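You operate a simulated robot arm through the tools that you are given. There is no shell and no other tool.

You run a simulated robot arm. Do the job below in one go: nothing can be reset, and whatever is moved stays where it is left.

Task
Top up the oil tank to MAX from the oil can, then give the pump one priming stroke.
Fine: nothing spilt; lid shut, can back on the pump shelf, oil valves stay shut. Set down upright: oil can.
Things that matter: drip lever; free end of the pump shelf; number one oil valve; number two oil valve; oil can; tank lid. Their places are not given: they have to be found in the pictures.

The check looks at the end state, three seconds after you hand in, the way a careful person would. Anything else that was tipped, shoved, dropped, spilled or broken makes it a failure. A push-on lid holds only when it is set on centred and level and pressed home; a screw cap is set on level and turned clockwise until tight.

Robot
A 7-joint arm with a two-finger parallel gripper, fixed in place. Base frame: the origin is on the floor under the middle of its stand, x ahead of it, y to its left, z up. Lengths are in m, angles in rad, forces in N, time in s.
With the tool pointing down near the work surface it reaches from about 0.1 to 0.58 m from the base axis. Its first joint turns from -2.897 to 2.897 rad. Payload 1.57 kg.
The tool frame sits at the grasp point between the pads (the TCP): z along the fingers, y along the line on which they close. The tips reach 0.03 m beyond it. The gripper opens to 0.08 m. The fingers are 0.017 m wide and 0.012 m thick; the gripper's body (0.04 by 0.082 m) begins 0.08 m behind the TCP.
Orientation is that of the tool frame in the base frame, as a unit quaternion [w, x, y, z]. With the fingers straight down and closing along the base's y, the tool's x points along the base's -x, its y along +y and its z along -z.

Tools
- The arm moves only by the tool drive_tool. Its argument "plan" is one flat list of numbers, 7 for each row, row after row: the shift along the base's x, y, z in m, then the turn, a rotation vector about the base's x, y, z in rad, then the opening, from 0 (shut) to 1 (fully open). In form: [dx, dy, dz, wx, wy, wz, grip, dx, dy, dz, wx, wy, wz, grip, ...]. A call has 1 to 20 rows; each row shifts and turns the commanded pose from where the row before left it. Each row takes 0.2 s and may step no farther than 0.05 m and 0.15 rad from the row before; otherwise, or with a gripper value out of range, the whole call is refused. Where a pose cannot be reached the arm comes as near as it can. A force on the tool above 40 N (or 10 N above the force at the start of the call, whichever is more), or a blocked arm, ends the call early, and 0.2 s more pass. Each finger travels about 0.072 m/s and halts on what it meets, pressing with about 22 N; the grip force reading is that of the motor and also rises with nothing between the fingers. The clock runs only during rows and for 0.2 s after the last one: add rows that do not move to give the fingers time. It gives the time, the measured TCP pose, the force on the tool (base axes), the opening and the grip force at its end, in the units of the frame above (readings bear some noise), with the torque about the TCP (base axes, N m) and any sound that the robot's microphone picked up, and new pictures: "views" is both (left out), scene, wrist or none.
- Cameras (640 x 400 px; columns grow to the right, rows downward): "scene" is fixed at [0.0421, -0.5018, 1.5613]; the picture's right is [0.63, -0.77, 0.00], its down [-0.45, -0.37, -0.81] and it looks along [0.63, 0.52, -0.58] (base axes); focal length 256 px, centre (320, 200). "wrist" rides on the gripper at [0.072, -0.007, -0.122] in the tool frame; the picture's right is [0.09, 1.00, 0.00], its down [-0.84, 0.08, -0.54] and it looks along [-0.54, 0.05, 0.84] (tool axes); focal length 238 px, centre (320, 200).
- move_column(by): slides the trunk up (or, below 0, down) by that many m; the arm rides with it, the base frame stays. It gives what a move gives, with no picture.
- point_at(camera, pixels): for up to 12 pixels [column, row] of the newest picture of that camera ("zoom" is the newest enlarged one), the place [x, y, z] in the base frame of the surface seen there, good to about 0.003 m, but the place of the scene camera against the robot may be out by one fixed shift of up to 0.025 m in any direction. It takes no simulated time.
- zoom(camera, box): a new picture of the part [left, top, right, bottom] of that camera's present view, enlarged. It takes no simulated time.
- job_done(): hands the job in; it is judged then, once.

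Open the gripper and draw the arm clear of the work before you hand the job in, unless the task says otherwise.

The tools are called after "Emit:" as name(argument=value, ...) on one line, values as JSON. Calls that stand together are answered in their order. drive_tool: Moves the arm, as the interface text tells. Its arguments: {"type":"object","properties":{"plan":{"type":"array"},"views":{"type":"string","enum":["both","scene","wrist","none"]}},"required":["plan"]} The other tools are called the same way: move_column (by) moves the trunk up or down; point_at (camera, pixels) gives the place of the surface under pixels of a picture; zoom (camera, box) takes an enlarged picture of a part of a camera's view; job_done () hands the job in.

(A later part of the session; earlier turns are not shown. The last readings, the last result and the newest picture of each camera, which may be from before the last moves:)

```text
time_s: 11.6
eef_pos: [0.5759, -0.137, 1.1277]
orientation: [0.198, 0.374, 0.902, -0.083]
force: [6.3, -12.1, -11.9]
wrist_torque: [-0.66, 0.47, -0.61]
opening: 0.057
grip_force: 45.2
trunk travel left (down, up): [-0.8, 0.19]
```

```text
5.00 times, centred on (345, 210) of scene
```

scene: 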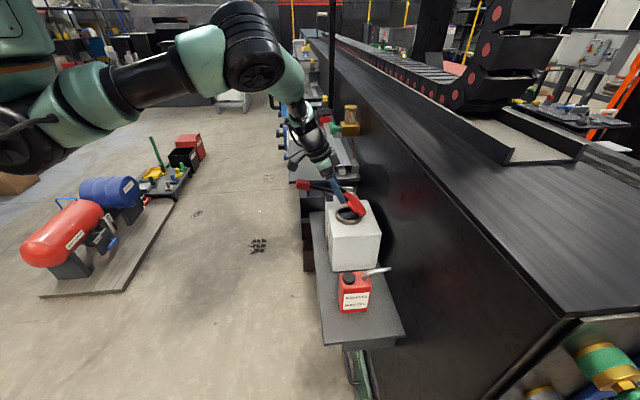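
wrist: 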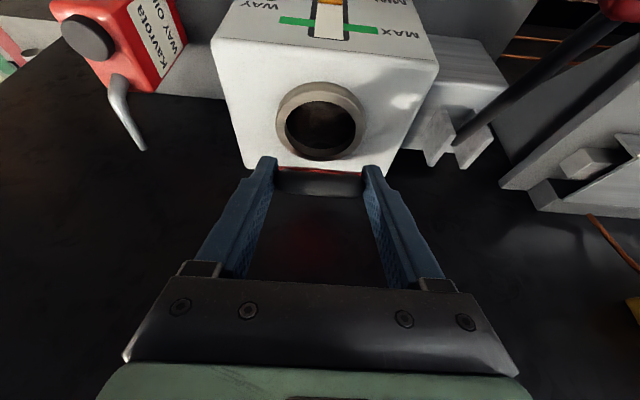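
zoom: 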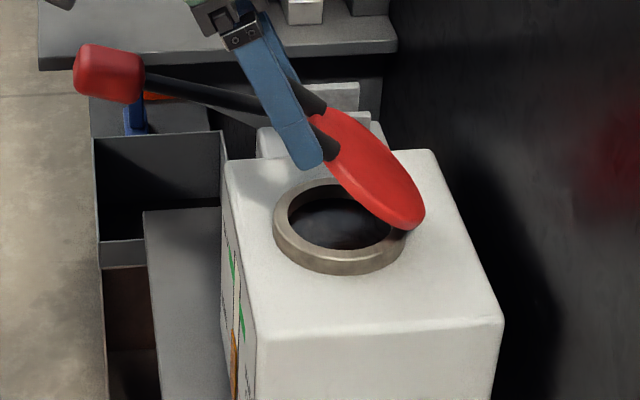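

The lid is now about 40° open, with the opening clear at (320,120) and modest forces pulling toward the hinge. I'll refit the hinge to about (n=-0.595, z=1.040) with a radius of about 0.126 and continue the arc.

Emit:
drive_tool(plan=[0.0068, -0.0068, 0.0043, 0.0707, 0.0707, 0, 0.3, 0.007, -0.007, 0.0076, 0.0707, 0.0707, 0, 0.3, 0.0076, -0.0076, 0.0066, 0.0707, 0.0707, 0, 0.3], views="both")

Emit:
zoom(camera="scene", box=[290, 160, 400, 240])

```text
time_s: 12.4
eef_pos: [0.597, -0.1586, 1.1521]
orientation: [0.066, 0.382, 0.921, -0.026]
force: [0.1, -11.5, 2.6]
wrist_torque: [-1.36, -0.15, -0.36]
opening: 0.0566
grip_force: 44.8
trunk travel left (down, up): [-0.8, 0.19]
```

scene: 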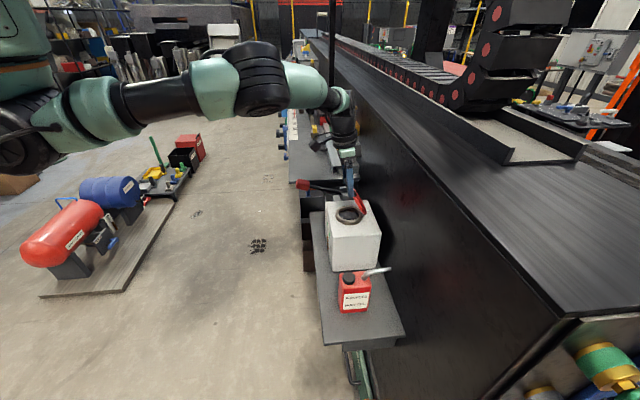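
wrist: 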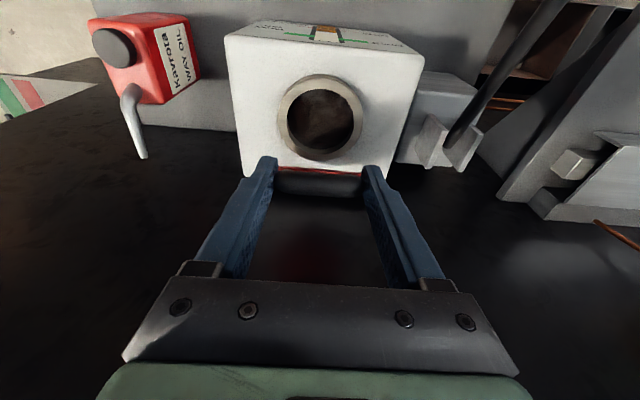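

```text
5.00 times, centred on (345, 200) of scene
```

zoom: 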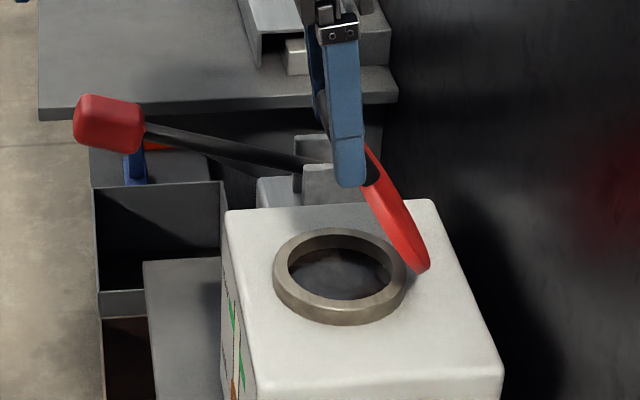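

The lid is about 58° open and tracking is good (TCP n≈-0.534, z≈1.152). I'll continue the arc another two steps.

Emit:
drive_tool(plan=[0.0079, -0.0079, 0.0055, 0.0707, 0.0707, 0, 0.3, 0.0083, -0.0083, 0.0043, 0.06, 0.06, 0, 0.3], views="both")

Emit:
zoom(camera="scene", box=[290, 150, 400, 230])

```text
time_s: 13.0
eef_pos: [0.613, -0.1736, 1.1604]
orientation: [-0.021, 0.383, 0.924, 0.008]
force: [0.5, -11.3, 3.6]
wrist_torque: [-1.27, -0.39, -0.12]
opening: 0.0566
grip_force: 44.7
trunk travel left (down, up): [-0.8, 0.19]
```

scene: 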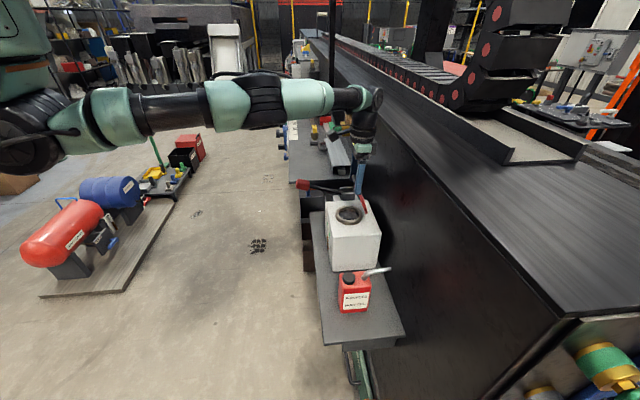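
wrist: 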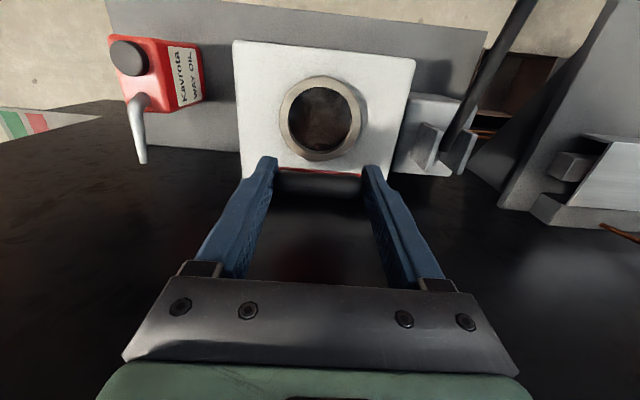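

```text
5.00 times, centred on (345, 190) of scene
```

zoom: 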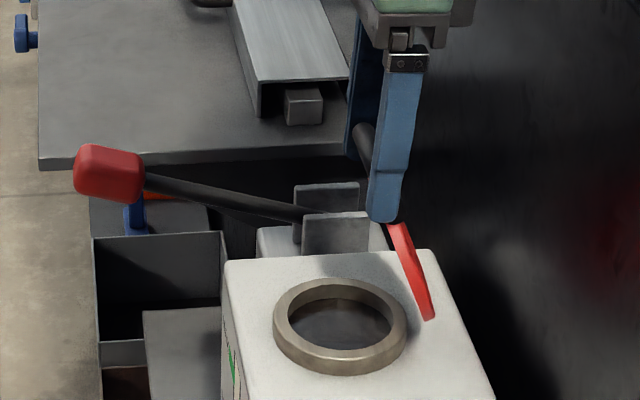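

The lid is about 70° open and the arm still tracks, with the wrist forearm fairly stretched. I'll continue the arc toward vertical in two more steps.

Emit:
drive_tool(plan=[0.0086, -0.0086, 0.0031, 0.0707, 0.0707, 0, 0.3, 0.0088, -0.0088, 0.0019, 0.0707, 0.0707, 0, 0.3], views="both")

Emit:
zoom(camera="scene", box=[290, 140, 400, 220])

```text
time_s: 13.6
eef_pos: [0.564, -0.1697, 1.1669]
orientation: [-0.113, 0.38, 0.917, 0.048]
force: [0.1, 0.0, -0.5]
wrist_torque: [0.0, -0.11, -0.03]
opening: 0.0242
grip_force: 0.0
out of reach, approached as far as the arm can: row 1, 2
trunk travel left (down, up): [-0.8, 0.19]
```

scene: 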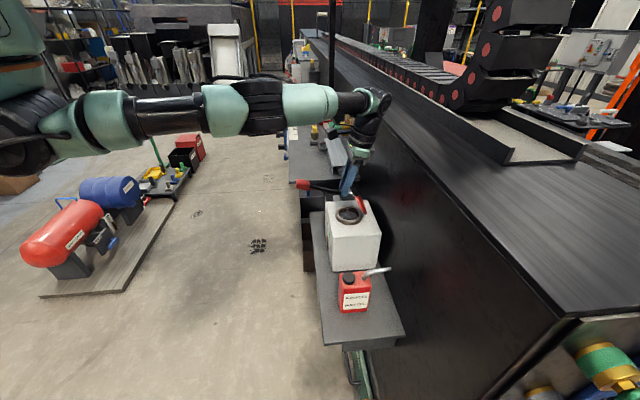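
wrist: 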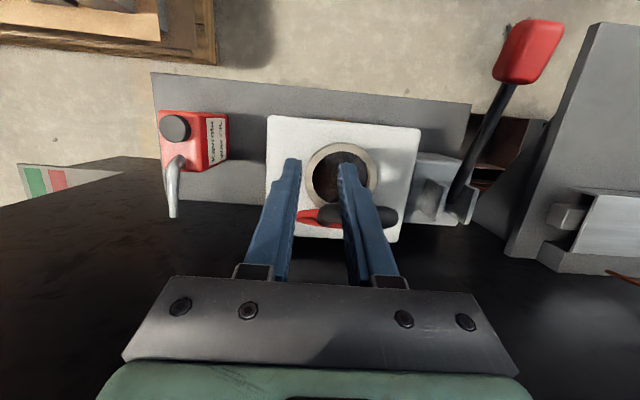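

```text
5.00 times, centred on (345, 180) of scene
```

zoom: 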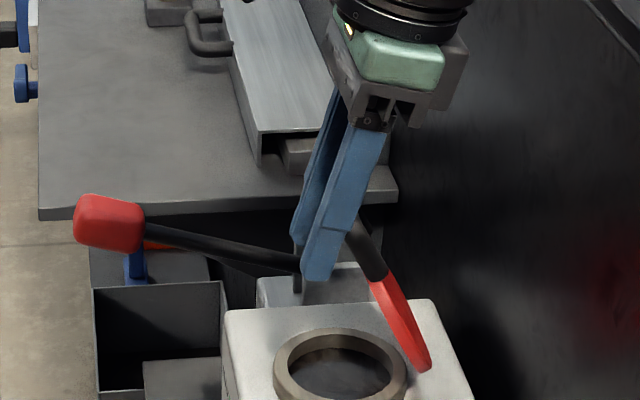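

The last rows were out of reach and the gripper slipped off the handle; it's now empty at (0.564,-0.170,1.167). The lid still looks open at about 65° in the scene zoom. I'll hold still for a moment to see whether it stays there.

Emit:
drive_tool(plan=[0, 0, 0, 0, 0, 0, 0.3, 0, 0, 0, 0, 0, 0, 0.3], views="both")

Emit:
zoom(camera="scene", box=[290, 140, 400, 220])

Emit:
zoom(camera="wrist", box=[220, 100, 440, 260])

```text
time_s: 14.2
eef_pos: [0.5692, -0.1687, 1.1645]
orientation: [-0.113, 0.38, 0.917, 0.047]
force: [-0.1, -0.5, 0.4]
wrist_torque: [0.01, 0.01, 0.03]
opening: 0.0241
grip_force: 0.0
trunk travel left (down, up): [-0.8, 0.19]
```

scene: 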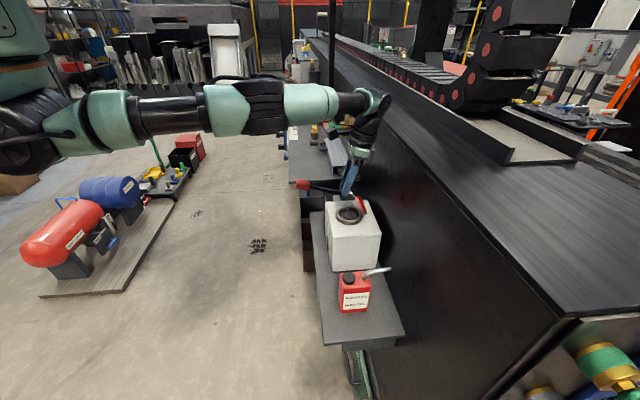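
wrist: 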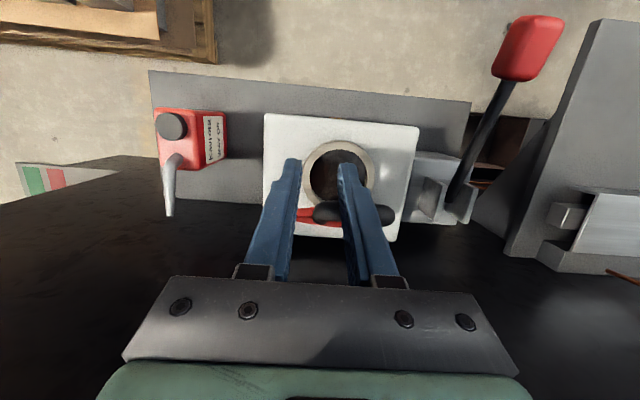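

```text
5.00 times, centred on (345, 180) of scene
```

zoom: 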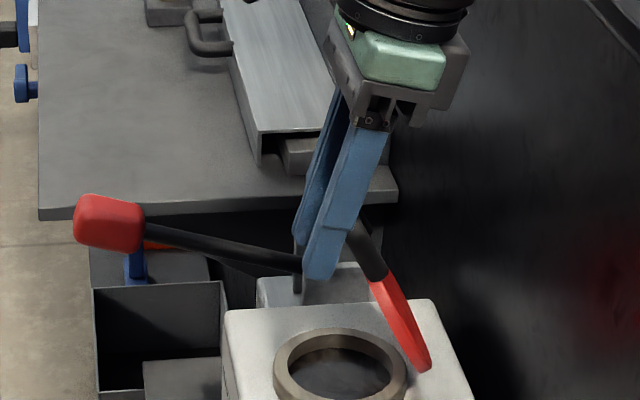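

```text
2.50 times, centred on (330, 180) of wrist
```

zoom: 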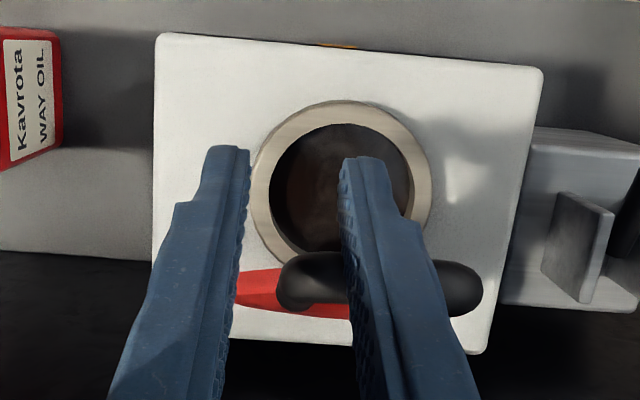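

The lid is holding still at about 65–70° with no force on the tool, so its hinge has friction and it stays up. I'll back the fingers away along +n and up, leaving the lid as it is, and check it from clear.

Emit:
drive_tool(plan=[-0.015, 0.015, 0.005, 0, 0, 0, 0.3, -0.02, 0.02, 0.02, 0, 0, 0, 0.3, -0.02, 0.02, 0.03, -0.09, -0.09, 0, 0.6, -0.02, 0.02, 0.03, -0.09, -0.09, 0, 1], views="both")

Emit:
zoom(camera="scene", box=[290, 170, 400, 250])

Emit:
zoom(camera="wrist", box=[220, 80, 440, 240])

```text
time_s: 15.2
eef_pos: [0.4959, -0.0955, 1.2521]
orientation: [0.006, 0.384, 0.924, -0.001]
force: [-0.1, 0.2, -0.3]
wrist_torque: [-0.01, -0.03, 0.0]
opening: 0.0802
grip_force: 0.1
trunk travel left (down, up): [-0.8, 0.19]
```

scene: 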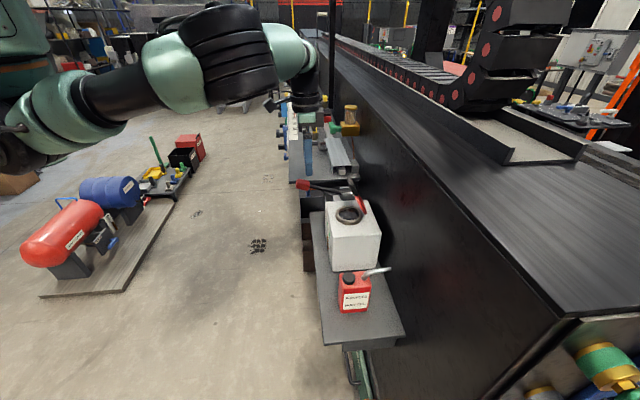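
wrist: 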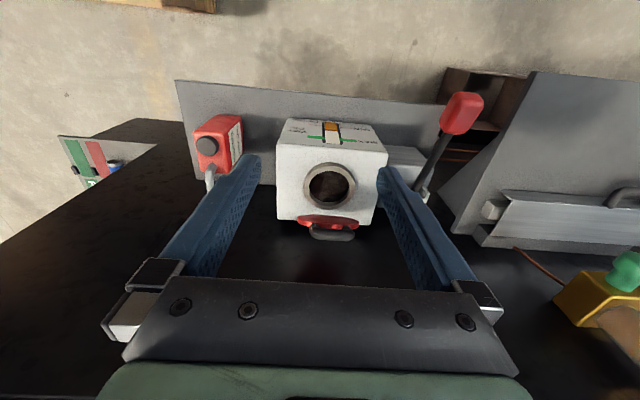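

```text
5.00 times, centred on (345, 210) of scene
```

zoom: 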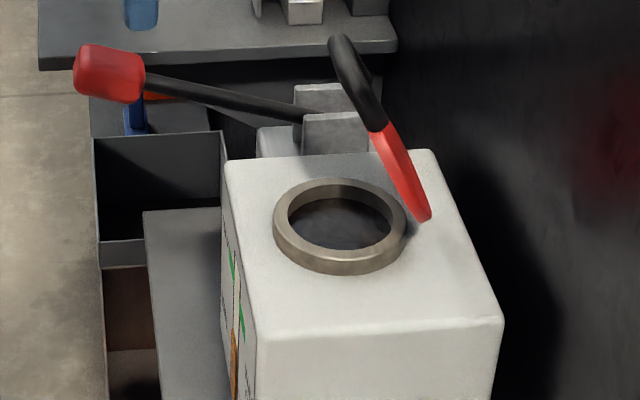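

```text
2.50 times, centred on (330, 160) of wrist
```

zoom: 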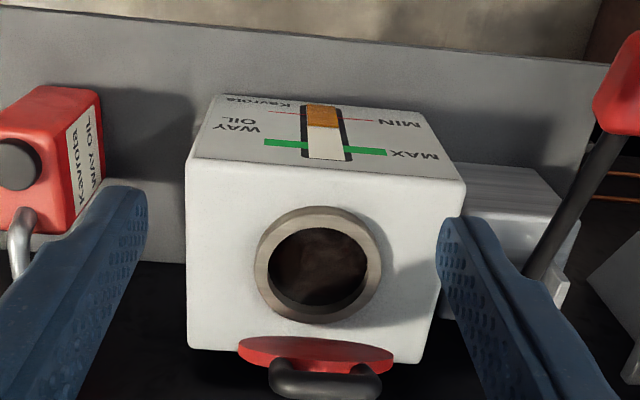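

The lid stands open on its own at about 65–70°. I'll measure the opening rim, the gauge marks and the can with this square-on wrist view.

Emit:
point_at(camera="zoom", pixels=[[263, 268], [377, 262], [316, 214], [318, 318], [325, 118], [325, 128], [325, 150], [275, 143], [370, 151], [370, 120], [325, 103], [323, 160]])

Emit:
point_at(camera="wrist", pixels=[[207, 145], [213, 120], [235, 118], [203, 158], [222, 168], [228, 155], [211, 175], [211, 187], [197, 130], [240, 130], [330, 220], [330, 233]])

Emit:
zoom(camera="wrist", box=[170, 90, 270, 210])

```text
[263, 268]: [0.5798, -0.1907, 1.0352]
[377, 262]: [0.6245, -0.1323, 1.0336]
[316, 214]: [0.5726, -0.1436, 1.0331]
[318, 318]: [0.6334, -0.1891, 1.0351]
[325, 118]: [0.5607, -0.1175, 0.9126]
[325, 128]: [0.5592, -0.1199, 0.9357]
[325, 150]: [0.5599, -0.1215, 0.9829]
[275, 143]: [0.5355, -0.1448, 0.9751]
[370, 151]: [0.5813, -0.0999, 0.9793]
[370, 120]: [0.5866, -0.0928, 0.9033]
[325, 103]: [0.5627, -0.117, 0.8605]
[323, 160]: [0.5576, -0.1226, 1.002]
```

```text
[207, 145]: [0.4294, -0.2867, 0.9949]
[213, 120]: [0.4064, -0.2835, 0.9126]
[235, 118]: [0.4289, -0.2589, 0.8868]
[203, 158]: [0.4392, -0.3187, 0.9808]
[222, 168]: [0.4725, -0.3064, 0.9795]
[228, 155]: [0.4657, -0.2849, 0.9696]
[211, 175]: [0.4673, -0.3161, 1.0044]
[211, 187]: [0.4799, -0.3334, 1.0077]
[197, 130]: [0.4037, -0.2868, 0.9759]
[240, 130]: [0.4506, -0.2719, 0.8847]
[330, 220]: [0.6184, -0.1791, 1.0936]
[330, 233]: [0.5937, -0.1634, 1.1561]
```

```text
3.33 times, centred on (220, 150) of wrist
```

zoom: 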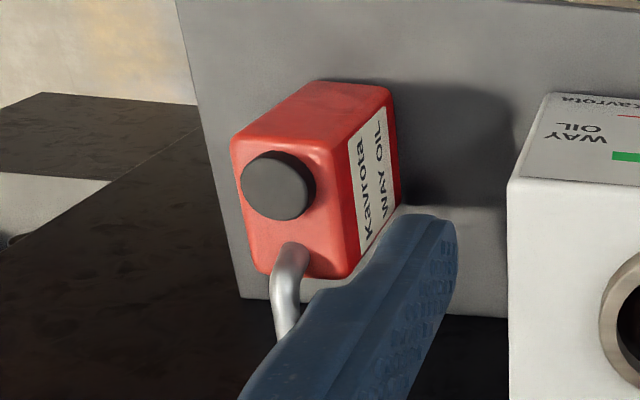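

The opening rim is centred at about (u=0.3115, n=-0.544) with its top at z≈1.0345 and inner radius about 0.032. The gauge oil is at z≈0.935 and MAX at ≈0.978. The can is centred at about (u=0.104, n=-0.52). I'll swing to a pre-grasp in front of it with the tool 20° below horizontal.

Emit:
drive_tool(plan=[-0.0141, -0.0112, -0.01, -0.096, -0.096, 0, 1, -0.0141, -0.0112, -0.02, -0.096, -0.096, 0, 1, -0.0141, -0.0112, -0.025, -0.096, -0.096, 0, 1, -0.0141, -0.0112, -0.03, -0.096, -0.096, 0, 1, -0.0141, -0.0112, -0.03, -0.096, -0.096, 0, 1, -0.0141, -0.0112, -0.03, -0.096, -0.096, 0, 1, -0.0141, -0.0112, -0.03, -0.096, -0.096, 0, 1, -0.0141, -0.0112, -0.03, -0.096, -0.096, 0, 1, -0.0141, -0.0112, -0.03, -0.096, -0.096, 0, 1, -0.0141, -0.0112, -0.02, 0, 0, 0, 1], views="both")

```text
time_s: 17.4
eef_pos: [0.4396, -0.1116, 1.078]
orientation: [0.533, 0.313, 0.754, -0.222]
force: [0.2, 0.0, 0.3]
wrist_torque: [-0.01, 0.0, 0.0]
opening: 0.0801
grip_force: 0.0
out of reach, approached as far as the arm can: row 7, 8, 9, 10
trunk travel left (down, up): [-0.8, 0.19]
```

scene: 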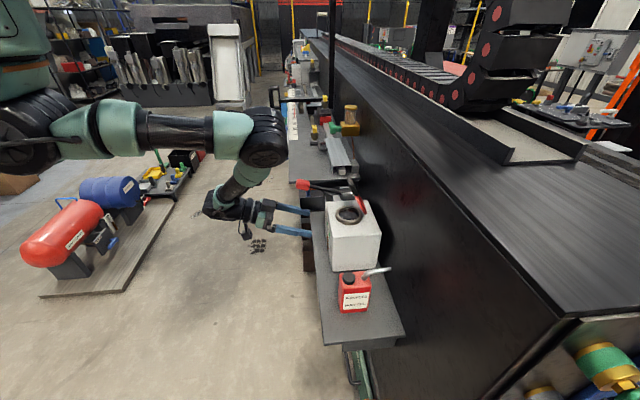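
wrist: 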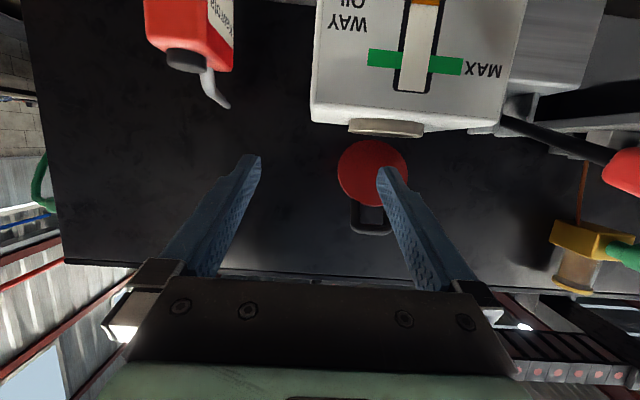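

The pre-grasp was out of reach because a near-horizontal tool this low and close over-bends the wrist. The trunk needs to come down for the can grasp. First I'll raise the arm back to a comfortable height so I can then lower the column with the fingers clear of the shelf.

Emit:
drive_tool(plan=[0, 0, 0.04, 0, 0, 0, 1, 0, 0, 0.04, 0, 0, 0, 1, 0, 0, 0.04, 0, 0, 0, 1, 0, 0, 0.04, 0, 0, 0, 1, 0, 0, 0.04, 0, 0, 0, 1], views="scene")

```text
time_s: 18.8
eef_pos: [0.4315, -0.0626, 1.2416]
orientation: [0.504, 0.275, 0.798, -0.183]
force: [-0.4, -0.3, 0.2]
wrist_torque: [0.0, -0.02, 0.01]
opening: 0.0802
grip_force: 0.1
trunk travel left (down, up): [-0.8, 0.19]
stopped in row 5: the arm was blocked; the commanded pose is now the measured one
```

scene: 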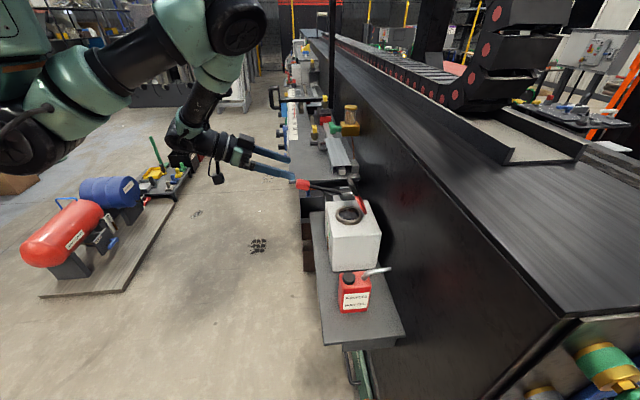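

The arm stalled at (0.4315,-0.063,1.2416) with no contact force, which looks like a wrist limit. It's clear in front of the shelf, so I'll lower the column by 0.2 to ease the arm posture.

Emit:
move_column(by=-0.2)

```text
time_s: 21.0
eef_pos: [0.4318, -0.0638, 1.0414]
orientation: [0.504, 0.276, 0.797, -0.184]
force: [-0.1, -0.1, 0.3]
wrist_torque: [-0.02, -0.02, 0.02]
opening: 0.0802
grip_force: 0.2
trunk travel left (down, up): [-0.6, 0.39]
```

The column is down 0.2 and the TCP is at (0.432,-0.064,1.041). I'll move along the shelf to in front of and above the can, correcting the small yaw error on the way.

Emit:
drive_tool(plan=[-0.012, -0.02, 0.03, 0, 0, -0.022, 1, -0.015, -0.03, 0.03, 0, 0, -0.022, 1, -0.016, -0.032, 0.03, 0, 0, -0.022, 1, -0.016, -0.032, 0.02, 0, 0, -0.022, 1, -0.016, -0.032, 0.01, 0, 0, -0.022, 1, 0, 0, 0, 0, 0, 0, 1], views="both")

```text
time_s: 21.6
eef_pos: [0.4362, 0.0178, 1.0566]
orientation: [0.487, 0.182, 0.847, -0.111]
force: [-0.1, -0.2, -0.8]
wrist_torque: [0.04, -0.02, 0.03]
opening: 0.0801
grip_force: 0.1
out of reach, approached as far as the arm can: row 1, 2
trunk travel left (down, up): [-0.6, 0.39]
stopped in row 2: the arm was blocked; the commanded pose is now the measured one
```

scene: 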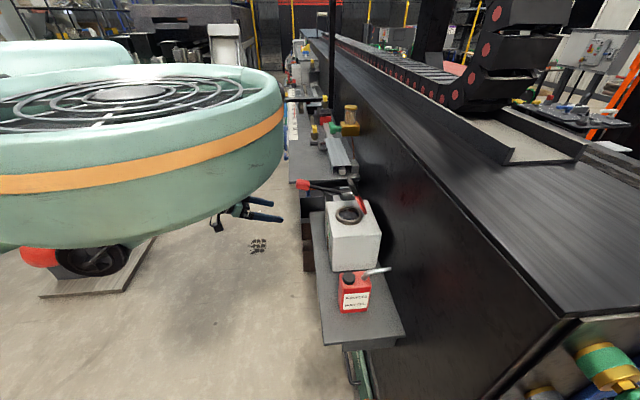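
wrist: 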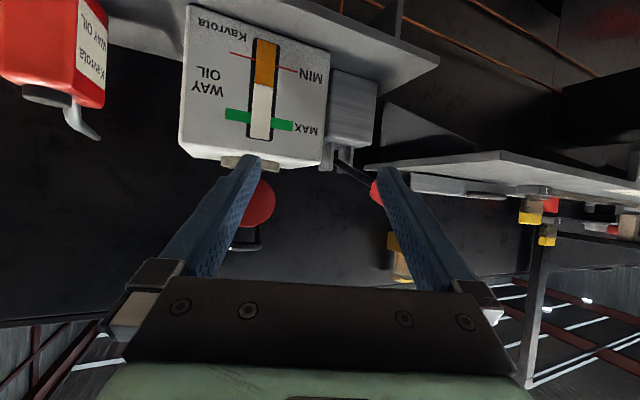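

The arm hit its limits again and the elbow swung up near the scene camera; it's still clear of everything, with forces near 0. I'll bring the tool back toward pointing straight down and up a little, which is a comfortable posture, before going to the can.

Emit:
drive_tool(plan=[0, 0, 0.02, 0.0583, 0.1273, 0, 1, 0, 0, 0.02, 0.0583, 0.1273, 0, 1, 0, 0, 0.02, 0.0583, 0.1273, 0, 1, 0, 0, 0.02, 0.0583, 0.1273, 0, 1], views="scene")

```text
time_s: 22.1
eef_pos: [0.4076, 0.1151, 1.0603]
orientation: [0.365, 0.085, 0.927, -0.028]
force: [-0.8, -0.9, 0.0]
wrist_torque: [0.03, 0.04, 0.02]
opening: 0.0802
grip_force: 0.2
trunk travel left (down, up): [-0.6, 0.39]
stopped in row 2: the arm was blocked; the commanded pose is now the measured one
```

scene: 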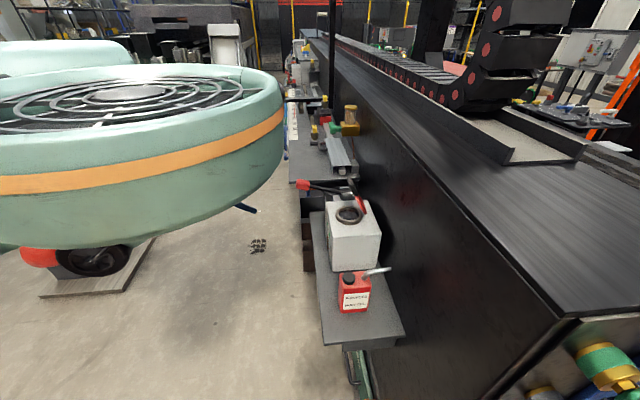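

The large teal disc is the robot's own trunk top, now lower in view. The arm is drifting in yaw as if changing branch, so I'll hold still for a few rows to see whether it settles.

Emit:
drive_tool(plan=[0, 0, 0, 0, 0, 0, 1, 0, 0, 0, 0, 0, 0, 1, 0, 0, 0, 0, 0, 0, 1], views="both")

```text
time_s: 22.9
eef_pos: [0.4078, 0.1151, 1.0611]
orientation: [0.366, 0.085, 0.926, -0.028]
force: [-1.1, 0.0, 0.0]
wrist_torque: [0.01, 0.0, 0.03]
opening: 0.0801
grip_force: 0.0
trunk travel left (down, up): [-0.6, 0.39]
```

scene: 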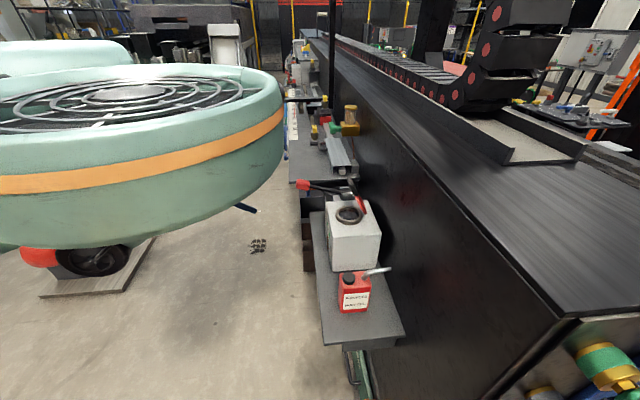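
wrist: 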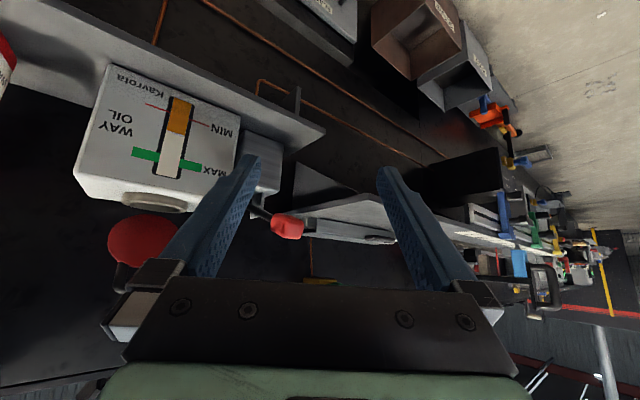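

The pose is stable now at (0.408,0.115,1.061), tool 47° down. I'll pitch the tool down in small steps and check that it follows.

Emit:
drive_tool(plan=[0, 0, 0.005, 0.0178, 0.0984, 0, 1, 0, 0, 0.005, 0.0178, 0.0984, 0, 1, 0, 0, 0.005, 0.0178, 0.0984, 0, 1, 0, 0, 0.005, 0.0178, 0.0984, 0, 1], views="none")

```text
time_s: 23.9
eef_pos: [0.4008, 0.1227, 1.0756]
orientation: [0.163, 0.08, 0.983, -0.006]
force: [0.2, 0.9, 0.4]
wrist_torque: [0.0, -0.02, 0.0]
opening: 0.0799
grip_force: 0.0
trunk travel left (down, up): [-0.6, 0.39]
```

The arm follows properly now, with the tool 71° down. Holding the tool near-horizontal at the can needs the shoulder roughly level with it, so the column should be about 0.6 below its start. I'll raise the arm with the tool pointing down, then lower the column further.

Emit:
drive_tool(plan=[0, -0.005, 0.02, 0.008, 0.05, 0, 1, 0, -0.01, 0.025, 0.008, 0.05, 0, 1, 0, -0.01, 0.025, 0.008, 0.05, 0, 1, 0, -0.01, 0.025, 0.008, 0.05, 0, 1, 0, -0.01, 0.025, 0.008, 0.05, 0, 1, 0, -0.01, 0.025, 0.008, 0.05, 0, 1, 0, -0.01, 0.025, 0, 0, 0, 1, 0, -0.01, 0.025, 0, 0, 0, 1], views="scene")

```text
time_s: 25.7
eef_pos: [0.4085, 0.0434, 1.2711]
orientation: [0.014, 0.085, 0.996, 0.003]
force: [1.1, 0.5, 0.5]
wrist_torque: [0.01, -0.01, -0.01]
opening: 0.0802
grip_force: 0.0
trunk travel left (down, up): [-0.6, 0.39]
```

scene: 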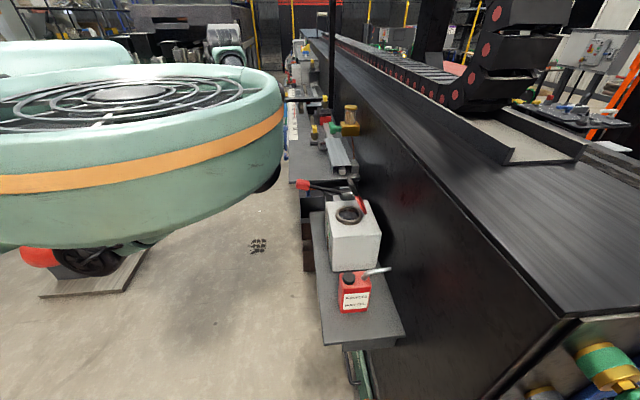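

The TCP is at (0.409,0.043,1.271) with the tool straight down and well outside the shelf edge. I'll lower the column another 0.38.

Emit:
move_column(by=-0.38)

```text
time_s: 29.4
eef_pos: [0.4079, 0.0376, 0.8937]
orientation: [0.015, 0.092, 0.996, 0.008]
force: [-0.4, 0.1, -0.1]
wrist_torque: [-0.02, 0.0, 0.02]
opening: 0.08
grip_force: 0.0
trunk travel left (down, up): [-0.22, 0.77]
```

The column is now about 0.58 below its start, with the TCP at (0.408,0.038,0.894). I'll raise slightly, then travel toward the can while yawing to the shelf heading, keeping the tool pointing down for now.

Emit:
drive_tool(plan=[0, -0.01, 0.045, 0, 0, 0, 1, 0, -0.01, 0.045, 0, 0, 0, 1, -0.004, -0.035, 0.02, 0, 0, -0.1, 1, -0.004, -0.04, 0.01, 0, 0, -0.1, 1, -0.004, -0.04, 0.01, 0, 0, -0.1, 1, -0.004, -0.04, 0.01, 0, 0, -0.1, 1, -0.004, -0.04, 0, 0, 0, -0.1, 1, -0.004, -0.04, 0, 0, 0, -0.1, 1, 0, 0, 0, 0, 0, 0, 1], views="both")

```text
time_s: 29.9
eef_pos: [0.4181, 0.0158, 0.9097]
orientation: [-0.041, 0.089, 0.993, 0.065]
force: [0.0, 0.3, 0.7]
wrist_torque: [0.0, 0.0, 0.01]
opening: 0.0798
grip_force: 0.0
out of reach, approached as far as the arm can: row 2
trunk travel left (down, up): [-0.22, 0.77]
stopped in row 2: the arm was blocked; the commanded pose is now the measured one
```

scene: 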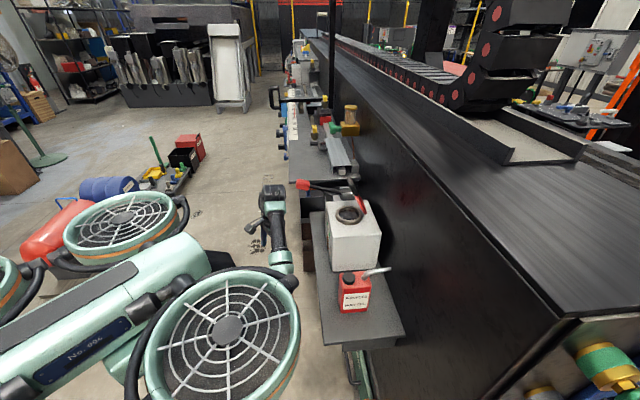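
wrist: 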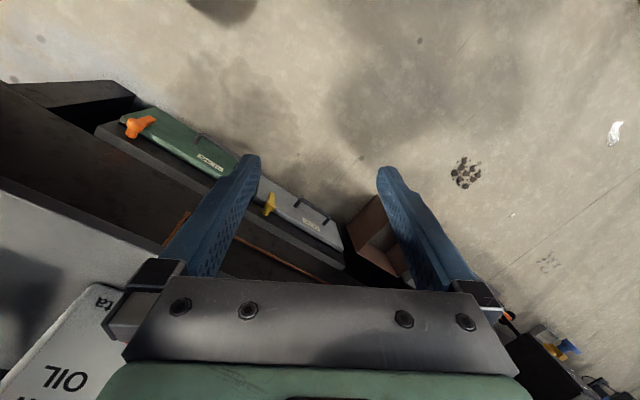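

With the column this low the arm can't lift further with the tool pointing down, but a near-horizontal tool should now be comfortable. I'll rotate toward the can-grasp attitude (15° below horizontal, heading -45°) while translating toward the can, outside the shelf edge.

Emit:
drive_tool(plan=[-0.002, -0.01, -0.01, -0.0686, -0.1102, -0.0529, 1, -0.003, -0.015, -0.005, -0.0686, -0.1102, -0.0529, 1, -0.004, -0.022, 0, -0.0686, -0.1102, -0.0529, 1, -0.004, -0.022, 0, -0.0686, -0.1102, -0.0529, 1, -0.004, -0.022, 0.005, -0.0686, -0.1102, -0.0529, 1, -0.004, -0.022, 0.01, -0.0686, -0.1102, -0.0529, 1], views="both")

```text
time_s: 31.1
eef_pos: [0.4041, -0.0801, 0.8497]
orientation: [0.169, 0.202, 0.958, -0.109]
force: [0.1, 0.2, -0.7]
wrist_torque: [-0.02, 0.02, -0.01]
opening: 0.0801
grip_force: 0.1
trunk travel left (down, up): [-0.22, 0.77]
stopped in row 5: the arm was blocked; the commanded pose is now the measured one
```

scene: 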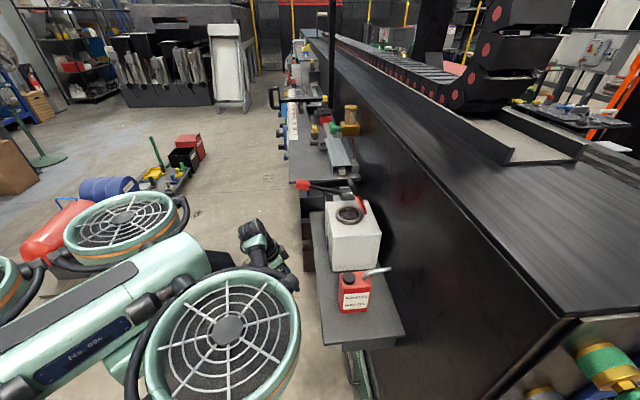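
wrist: 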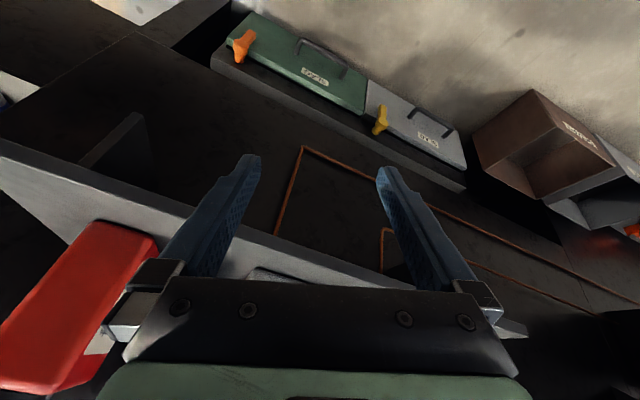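

The arm stalled again, and the picture shows why: the robot's own platform with round fan guards, at (220,330) and (125,220), rides down with the column and gets in the arm's way. I'll measure where those guards and the arm are.

Emit:
point_at(camera="scene", pixels=[[228, 328], [290, 300], [290, 350], [240, 272], [155, 320], [125, 218], [190, 215], [70, 345], [120, 330], [205, 265], [255, 240], [280, 265]])

Emit:
zoom(camera="scene", box=[0, 160, 340, 400])

```text
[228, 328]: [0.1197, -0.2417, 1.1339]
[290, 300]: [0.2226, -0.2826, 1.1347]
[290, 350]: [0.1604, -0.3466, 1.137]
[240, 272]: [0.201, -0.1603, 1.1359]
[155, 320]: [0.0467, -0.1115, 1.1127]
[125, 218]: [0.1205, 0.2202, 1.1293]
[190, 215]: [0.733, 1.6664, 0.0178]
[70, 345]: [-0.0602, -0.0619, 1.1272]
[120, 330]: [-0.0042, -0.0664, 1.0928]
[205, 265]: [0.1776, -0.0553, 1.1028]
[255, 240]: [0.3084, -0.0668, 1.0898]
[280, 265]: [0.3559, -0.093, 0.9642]
```

```text
1.67 times, centred on (170, 280) of scene
```

zoom: 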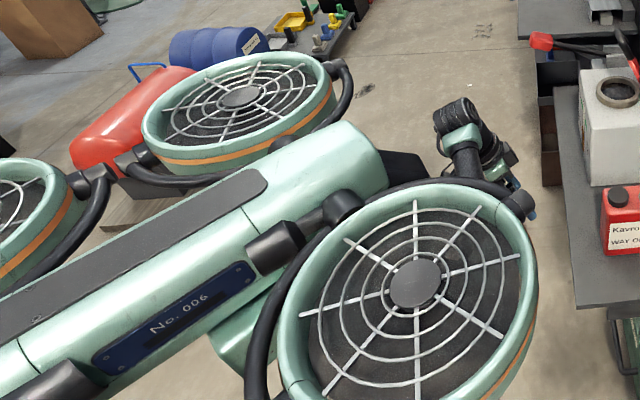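

The platform's fan guards are centred near (0.13,±0.23) with their tops about 0.5 above where the arm works, so lowering the column too far traps the elbow. I'll raise the column back by 0.3 and look at the arm's own geometry.

Emit:
move_column(by=0.33)

Emit:
drive_tool(plan=[0, 0, 0, 0, 0, 0, 1], views="both")

```text
time_s: 34.4
eef_pos: [0.4038, -0.0799, 1.1813]
orientation: [0.169, 0.201, 0.959, -0.109]
force: [0.6, -0.9, 0.2]
wrist_torque: [0.01, 0.02, 0.03]
opening: 0.0801
grip_force: 0.0
trunk travel left (down, up): [-0.55, 0.44]
```

```text
time_s: 34.8
eef_pos: [0.4033, -0.0802, 1.1814]
orientation: [0.169, 0.201, 0.959, -0.108]
force: [-0.3, -1.2, -0.3]
wrist_torque: [0.03, 0.01, 0.0]
opening: 0.0798
grip_force: 0.0
trunk travel left (down, up): [-0.55, 0.44]
```

scene: 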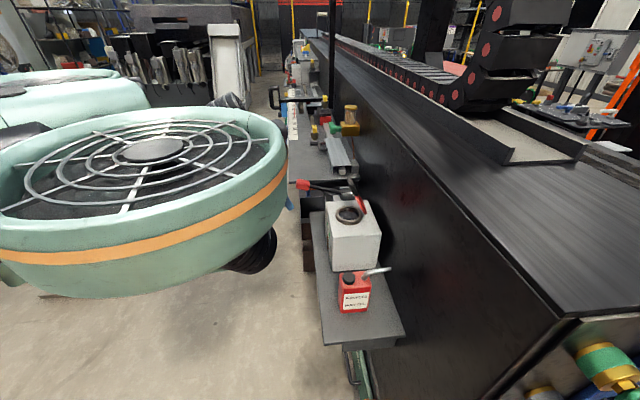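
wrist: 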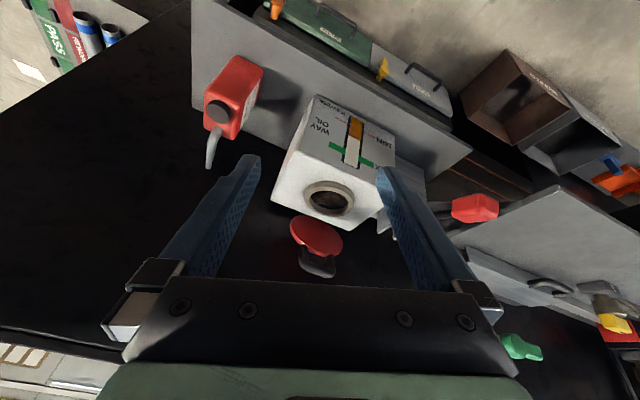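

The fan guard fills the left of the scene view, with part of the arm's black joint showing at (258,252). I'll get their positions.

Emit:
point_at(camera="scene", pixels=[[258, 252], [265, 240], [245, 268], [235, 101], [150, 150], [285, 165], [100, 290], [200, 285], [288, 200]])

Emit:
zoom(camera="scene", box=[160, 60, 320, 320])

```text
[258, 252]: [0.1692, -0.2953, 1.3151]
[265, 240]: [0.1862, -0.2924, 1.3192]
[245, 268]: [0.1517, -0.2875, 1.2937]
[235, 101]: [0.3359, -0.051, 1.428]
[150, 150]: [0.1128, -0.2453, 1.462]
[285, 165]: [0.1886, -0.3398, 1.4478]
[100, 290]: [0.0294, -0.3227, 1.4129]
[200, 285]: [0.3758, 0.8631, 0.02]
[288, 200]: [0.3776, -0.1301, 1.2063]
```

```text
1.54 times, centred on (240, 190) of scene
```

zoom: 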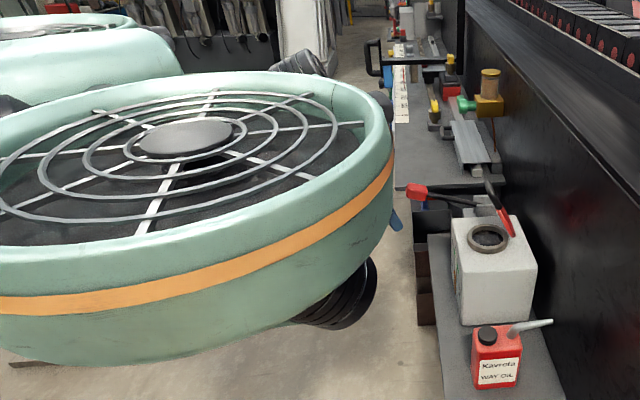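

The elbow (black ribbed joint at about (0.19,-0.28,1.30)) has swung sideways under the right-hand fan guard, and that's what is jamming the arm. I'll raise the column back to its starting height, where the arm has room and is visible.

Emit:
move_column(by=0.25)

Emit:
drive_tool(plan=[0, 0, 0, 0, 0, 0, 1], views="both")

```text
time_s: 37.4
eef_pos: [0.4035, -0.0801, 1.4317]
orientation: [0.169, 0.202, 0.958, -0.109]
force: [0.5, 0.0, 0.3]
wrist_torque: [0.01, 0.0, -0.04]
opening: 0.0799
grip_force: 0.1
trunk travel left (down, up): [-0.8, 0.19]
```

```text
time_s: 37.8
eef_pos: [0.4037, -0.081, 1.4317]
orientation: [0.168, 0.202, 0.959, -0.108]
force: [-0.1, -0.2, -0.3]
wrist_torque: [0.0, -0.04, 0.01]
opening: 0.0801
grip_force: 0.0
trunk travel left (down, up): [-0.8, 0.19]
```

scene: 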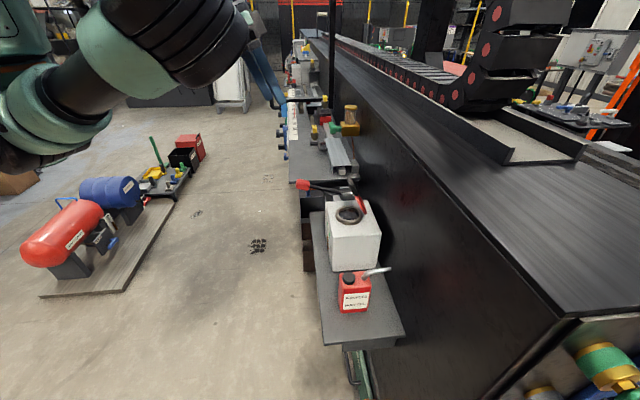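
wrist: 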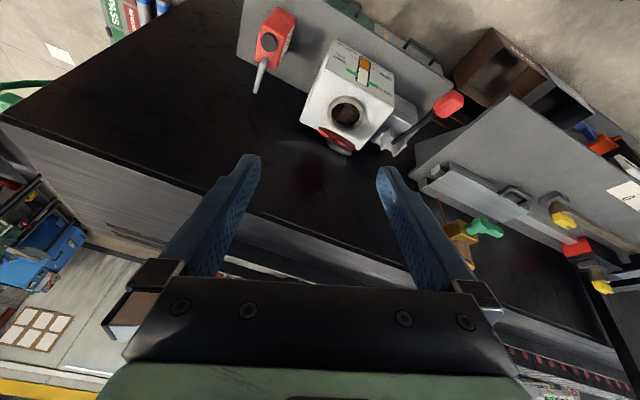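

The arm is visible again: the ribbed elbow at (190,40), upper arm at (85,80), shoulder at (40,110). I'll get their positions to understand its posture.

Emit:
point_at(camera="scene", pixels=[[190, 40], [225, 50], [150, 20], [125, 55], [80, 85], [45, 110], [25, 140], [10, 160], [15, 30], [250, 40], [265, 80], [60, 130]])

Emit:
zoom(camera="scene", box=[0, 0, 320, 200])

```text
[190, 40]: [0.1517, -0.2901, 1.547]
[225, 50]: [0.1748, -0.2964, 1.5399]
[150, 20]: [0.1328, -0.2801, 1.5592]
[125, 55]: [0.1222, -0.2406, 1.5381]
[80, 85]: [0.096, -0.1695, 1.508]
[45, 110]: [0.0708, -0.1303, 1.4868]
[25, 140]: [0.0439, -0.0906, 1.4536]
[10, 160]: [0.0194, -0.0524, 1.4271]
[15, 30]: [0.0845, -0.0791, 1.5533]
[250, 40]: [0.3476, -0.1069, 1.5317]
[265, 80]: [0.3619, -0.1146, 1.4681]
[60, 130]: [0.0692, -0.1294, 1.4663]
```

```text
2.00 times, centred on (160, 100) of scene
```

zoom: 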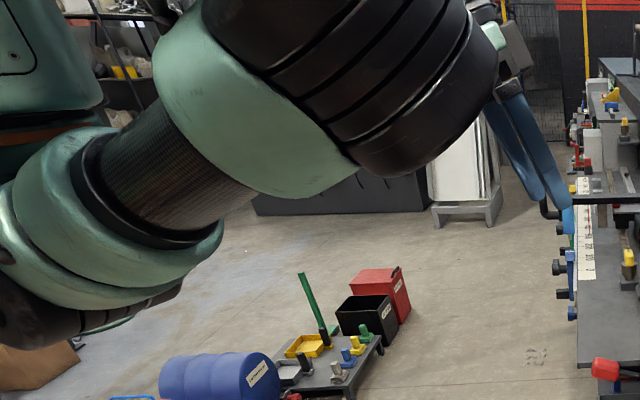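

I can see the elbow hangs out to the right under the platform, so near-horizontal poses close in are limited by the elbow fold. Instead I'll go straight over the can with the tool pointing down (column at start height), then pitch up gradually above it to see what angle is reachable.

Emit:
drive_tool(plan=[0.0047, -0.0266, -0.0352, 0.0664, 0.0462, -0.073, 1, 0.0047, -0.0266, -0.0352, 0.0664, 0.0462, -0.073, 1, 0.0047, -0.0266, -0.0352, 0.0664, 0.0462, -0.073, 1, 0.0047, -0.0266, -0.0352, 0.0664, 0.0462, -0.073, 1, 0.0047, -0.0266, -0.0352, 0.0664, 0.0462, -0.073, 1, 0.0047, -0.0266, -0.0352, 0, 0, 0, 1, 0.0047, -0.0266, -0.0352, 0, 0, 0, 1, 0.0047, -0.0266, -0.0352, 0, 0, 0, 1, 0, 0, 0, 0, 0, 0, 1], views="both")

```text
time_s: 39.8
eef_pos: [0.4405, -0.2936, 1.1466]
orientation: [0.001, 0.383, 0.924, -0.001]
force: [-0.4, 1.0, 0.1]
wrist_torque: [0.0, 0.0, -0.05]
opening: 0.0798
grip_force: 0.0
trunk travel left (down, up): [-0.8, 0.19]
```

scene: 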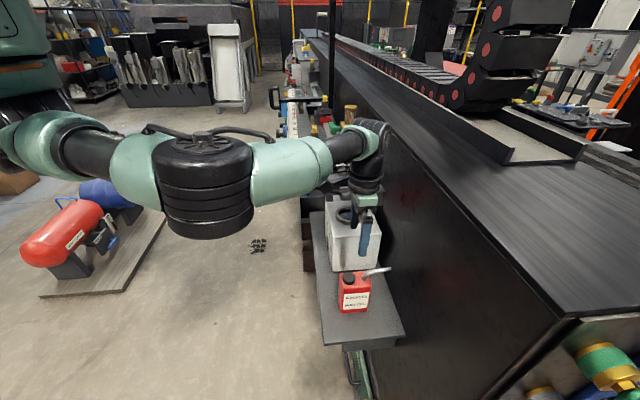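
wrist: 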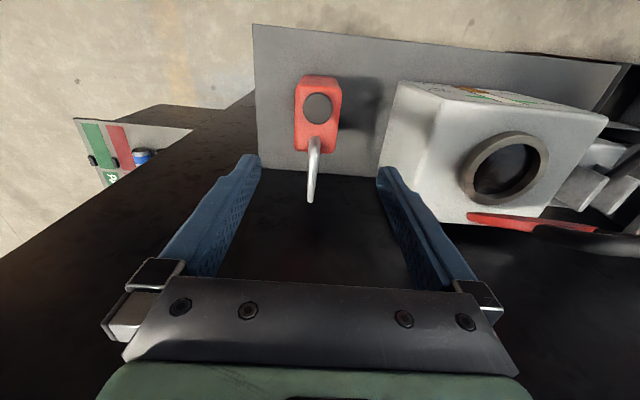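

This pose is reached cleanly, directly over the can, which is aligned at column ~317. I'll measure its body, cap and spout from this view.

Emit:
point_at(camera="wrist", pixels=[[317, 107], [300, 80], [337, 80], [296, 140], [333, 143], [298, 148], [330, 150], [315, 145], [314, 170], [311, 198], [340, 110], [304, 78]])

Emit:
zoom(camera="wrist", box=[240, 50, 400, 220])

```text
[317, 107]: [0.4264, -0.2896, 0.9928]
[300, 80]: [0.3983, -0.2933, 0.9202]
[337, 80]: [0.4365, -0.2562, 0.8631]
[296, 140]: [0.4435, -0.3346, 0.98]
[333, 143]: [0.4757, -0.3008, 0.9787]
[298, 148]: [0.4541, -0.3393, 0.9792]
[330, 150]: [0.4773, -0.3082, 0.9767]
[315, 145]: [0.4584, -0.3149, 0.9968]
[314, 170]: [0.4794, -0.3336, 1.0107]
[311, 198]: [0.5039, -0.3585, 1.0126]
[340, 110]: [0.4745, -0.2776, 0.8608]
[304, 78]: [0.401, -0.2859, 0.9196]
```

```text
2.35 times, centred on (320, 135) of wrist
```

zoom: 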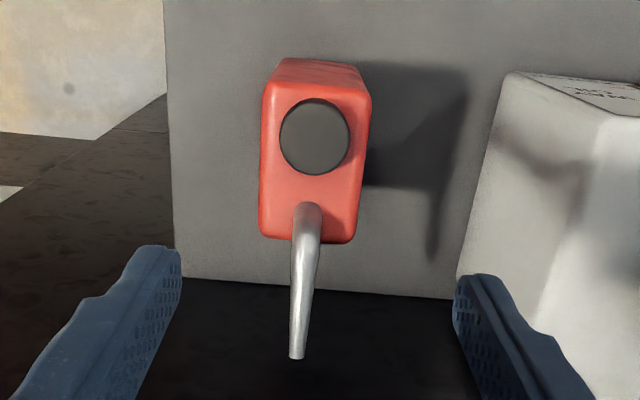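

The can is centred at about u=0.101, n=-0.523, with the spout tip at n≈-0.610, z≈1.013 and nearly square to the tool. Now I'll try pitching the tool up here, 37° first.

Emit:
drive_tool(plan=[0, 0, 0, -0.092, -0.092, 0, 1, 0, 0, 0, -0.092, -0.092, 0, 1, 0, 0, 0, -0.092, -0.092, 0, 1, 0, 0, 0, -0.092, -0.092, 0, 1, 0, 0, 0, -0.092, -0.092, 0, 1, 0, 0, 0, 0, 0, 0, 1], views="scene")

```text
time_s: 41.1
eef_pos: [0.4409, -0.2929, 1.1478]
orientation: [0.296, 0.361, 0.876, -0.123]
force: [-0.3, 0.5, -0.1]
wrist_torque: [0.01, 0.01, 0.0]
opening: 0.0798
grip_force: 0.1
trunk travel left (down, up): [-0.8, 0.19]
```

scene: 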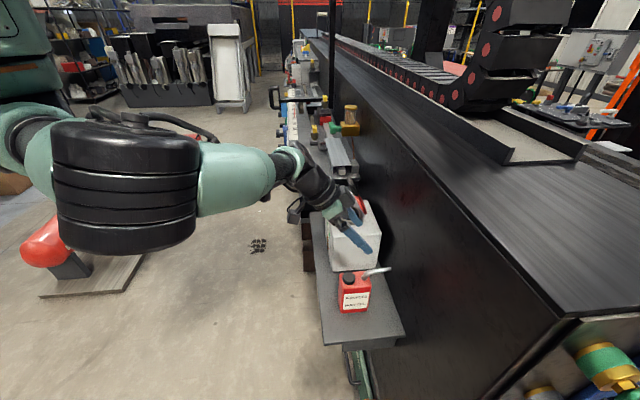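

It's following well at about 53° below horizontal. I'll continue the pitch another 22°.

Emit:
drive_tool(plan=[0, 0, 0, -0.092, -0.092, 0, 1, 0, 0, 0, -0.092, -0.092, 0, 1, 0, 0, 0, -0.092, -0.092, 0, 1, 0, 0, 0, 0, 0, 0, 1], views="scene")

```text
time_s: 42.1
eef_pos: [0.4416, -0.2921, 1.1474]
orientation: [0.407, 0.343, 0.83, -0.168]
force: [-0.8, -0.2, -0.4]
wrist_torque: [0.02, 0.0, -0.01]
opening: 0.0802
grip_force: 0.2
out of reach, approached as far as the arm can: row 3
trunk travel left (down, up): [-0.8, 0.19]
```

scene: 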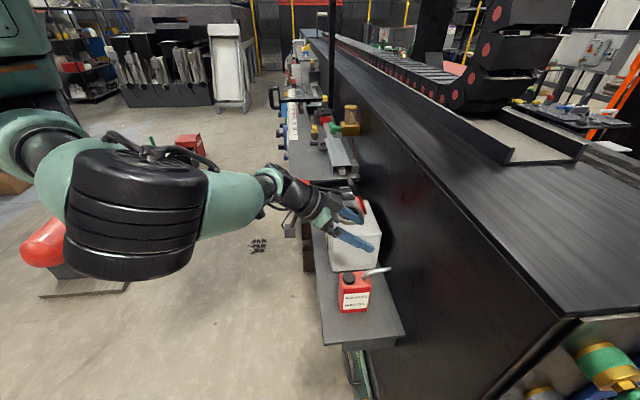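

The pitch limit here is about -38°. I'll raise the tool by 0.1 (the same as having the column lower) to see whether the reachable pitch improves.

Emit:
drive_tool(plan=[0, 0, 0.025, 0, 0, 0, 1, 0, 0, 0.025, 0, 0, 0, 1, 0, 0, 0.025, 0, 0, 0, 1, 0, 0, 0.025, 0, 0, 0, 1, 0, 0, 0, 0, 0, 0, 1], views="scene")

```text
time_s: 43.4
eef_pos: [0.4415, -0.2927, 1.2488]
orientation: [0.406, 0.344, 0.83, -0.169]
force: [-0.2, 0.6, 0.8]
wrist_torque: [-0.03, 0.02, 0.03]
opening: 0.08
grip_force: 0.0
trunk travel left (down, up): [-0.8, 0.19]
```

scene: 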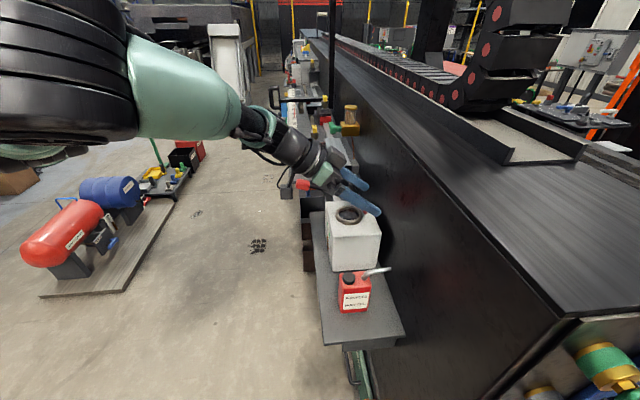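

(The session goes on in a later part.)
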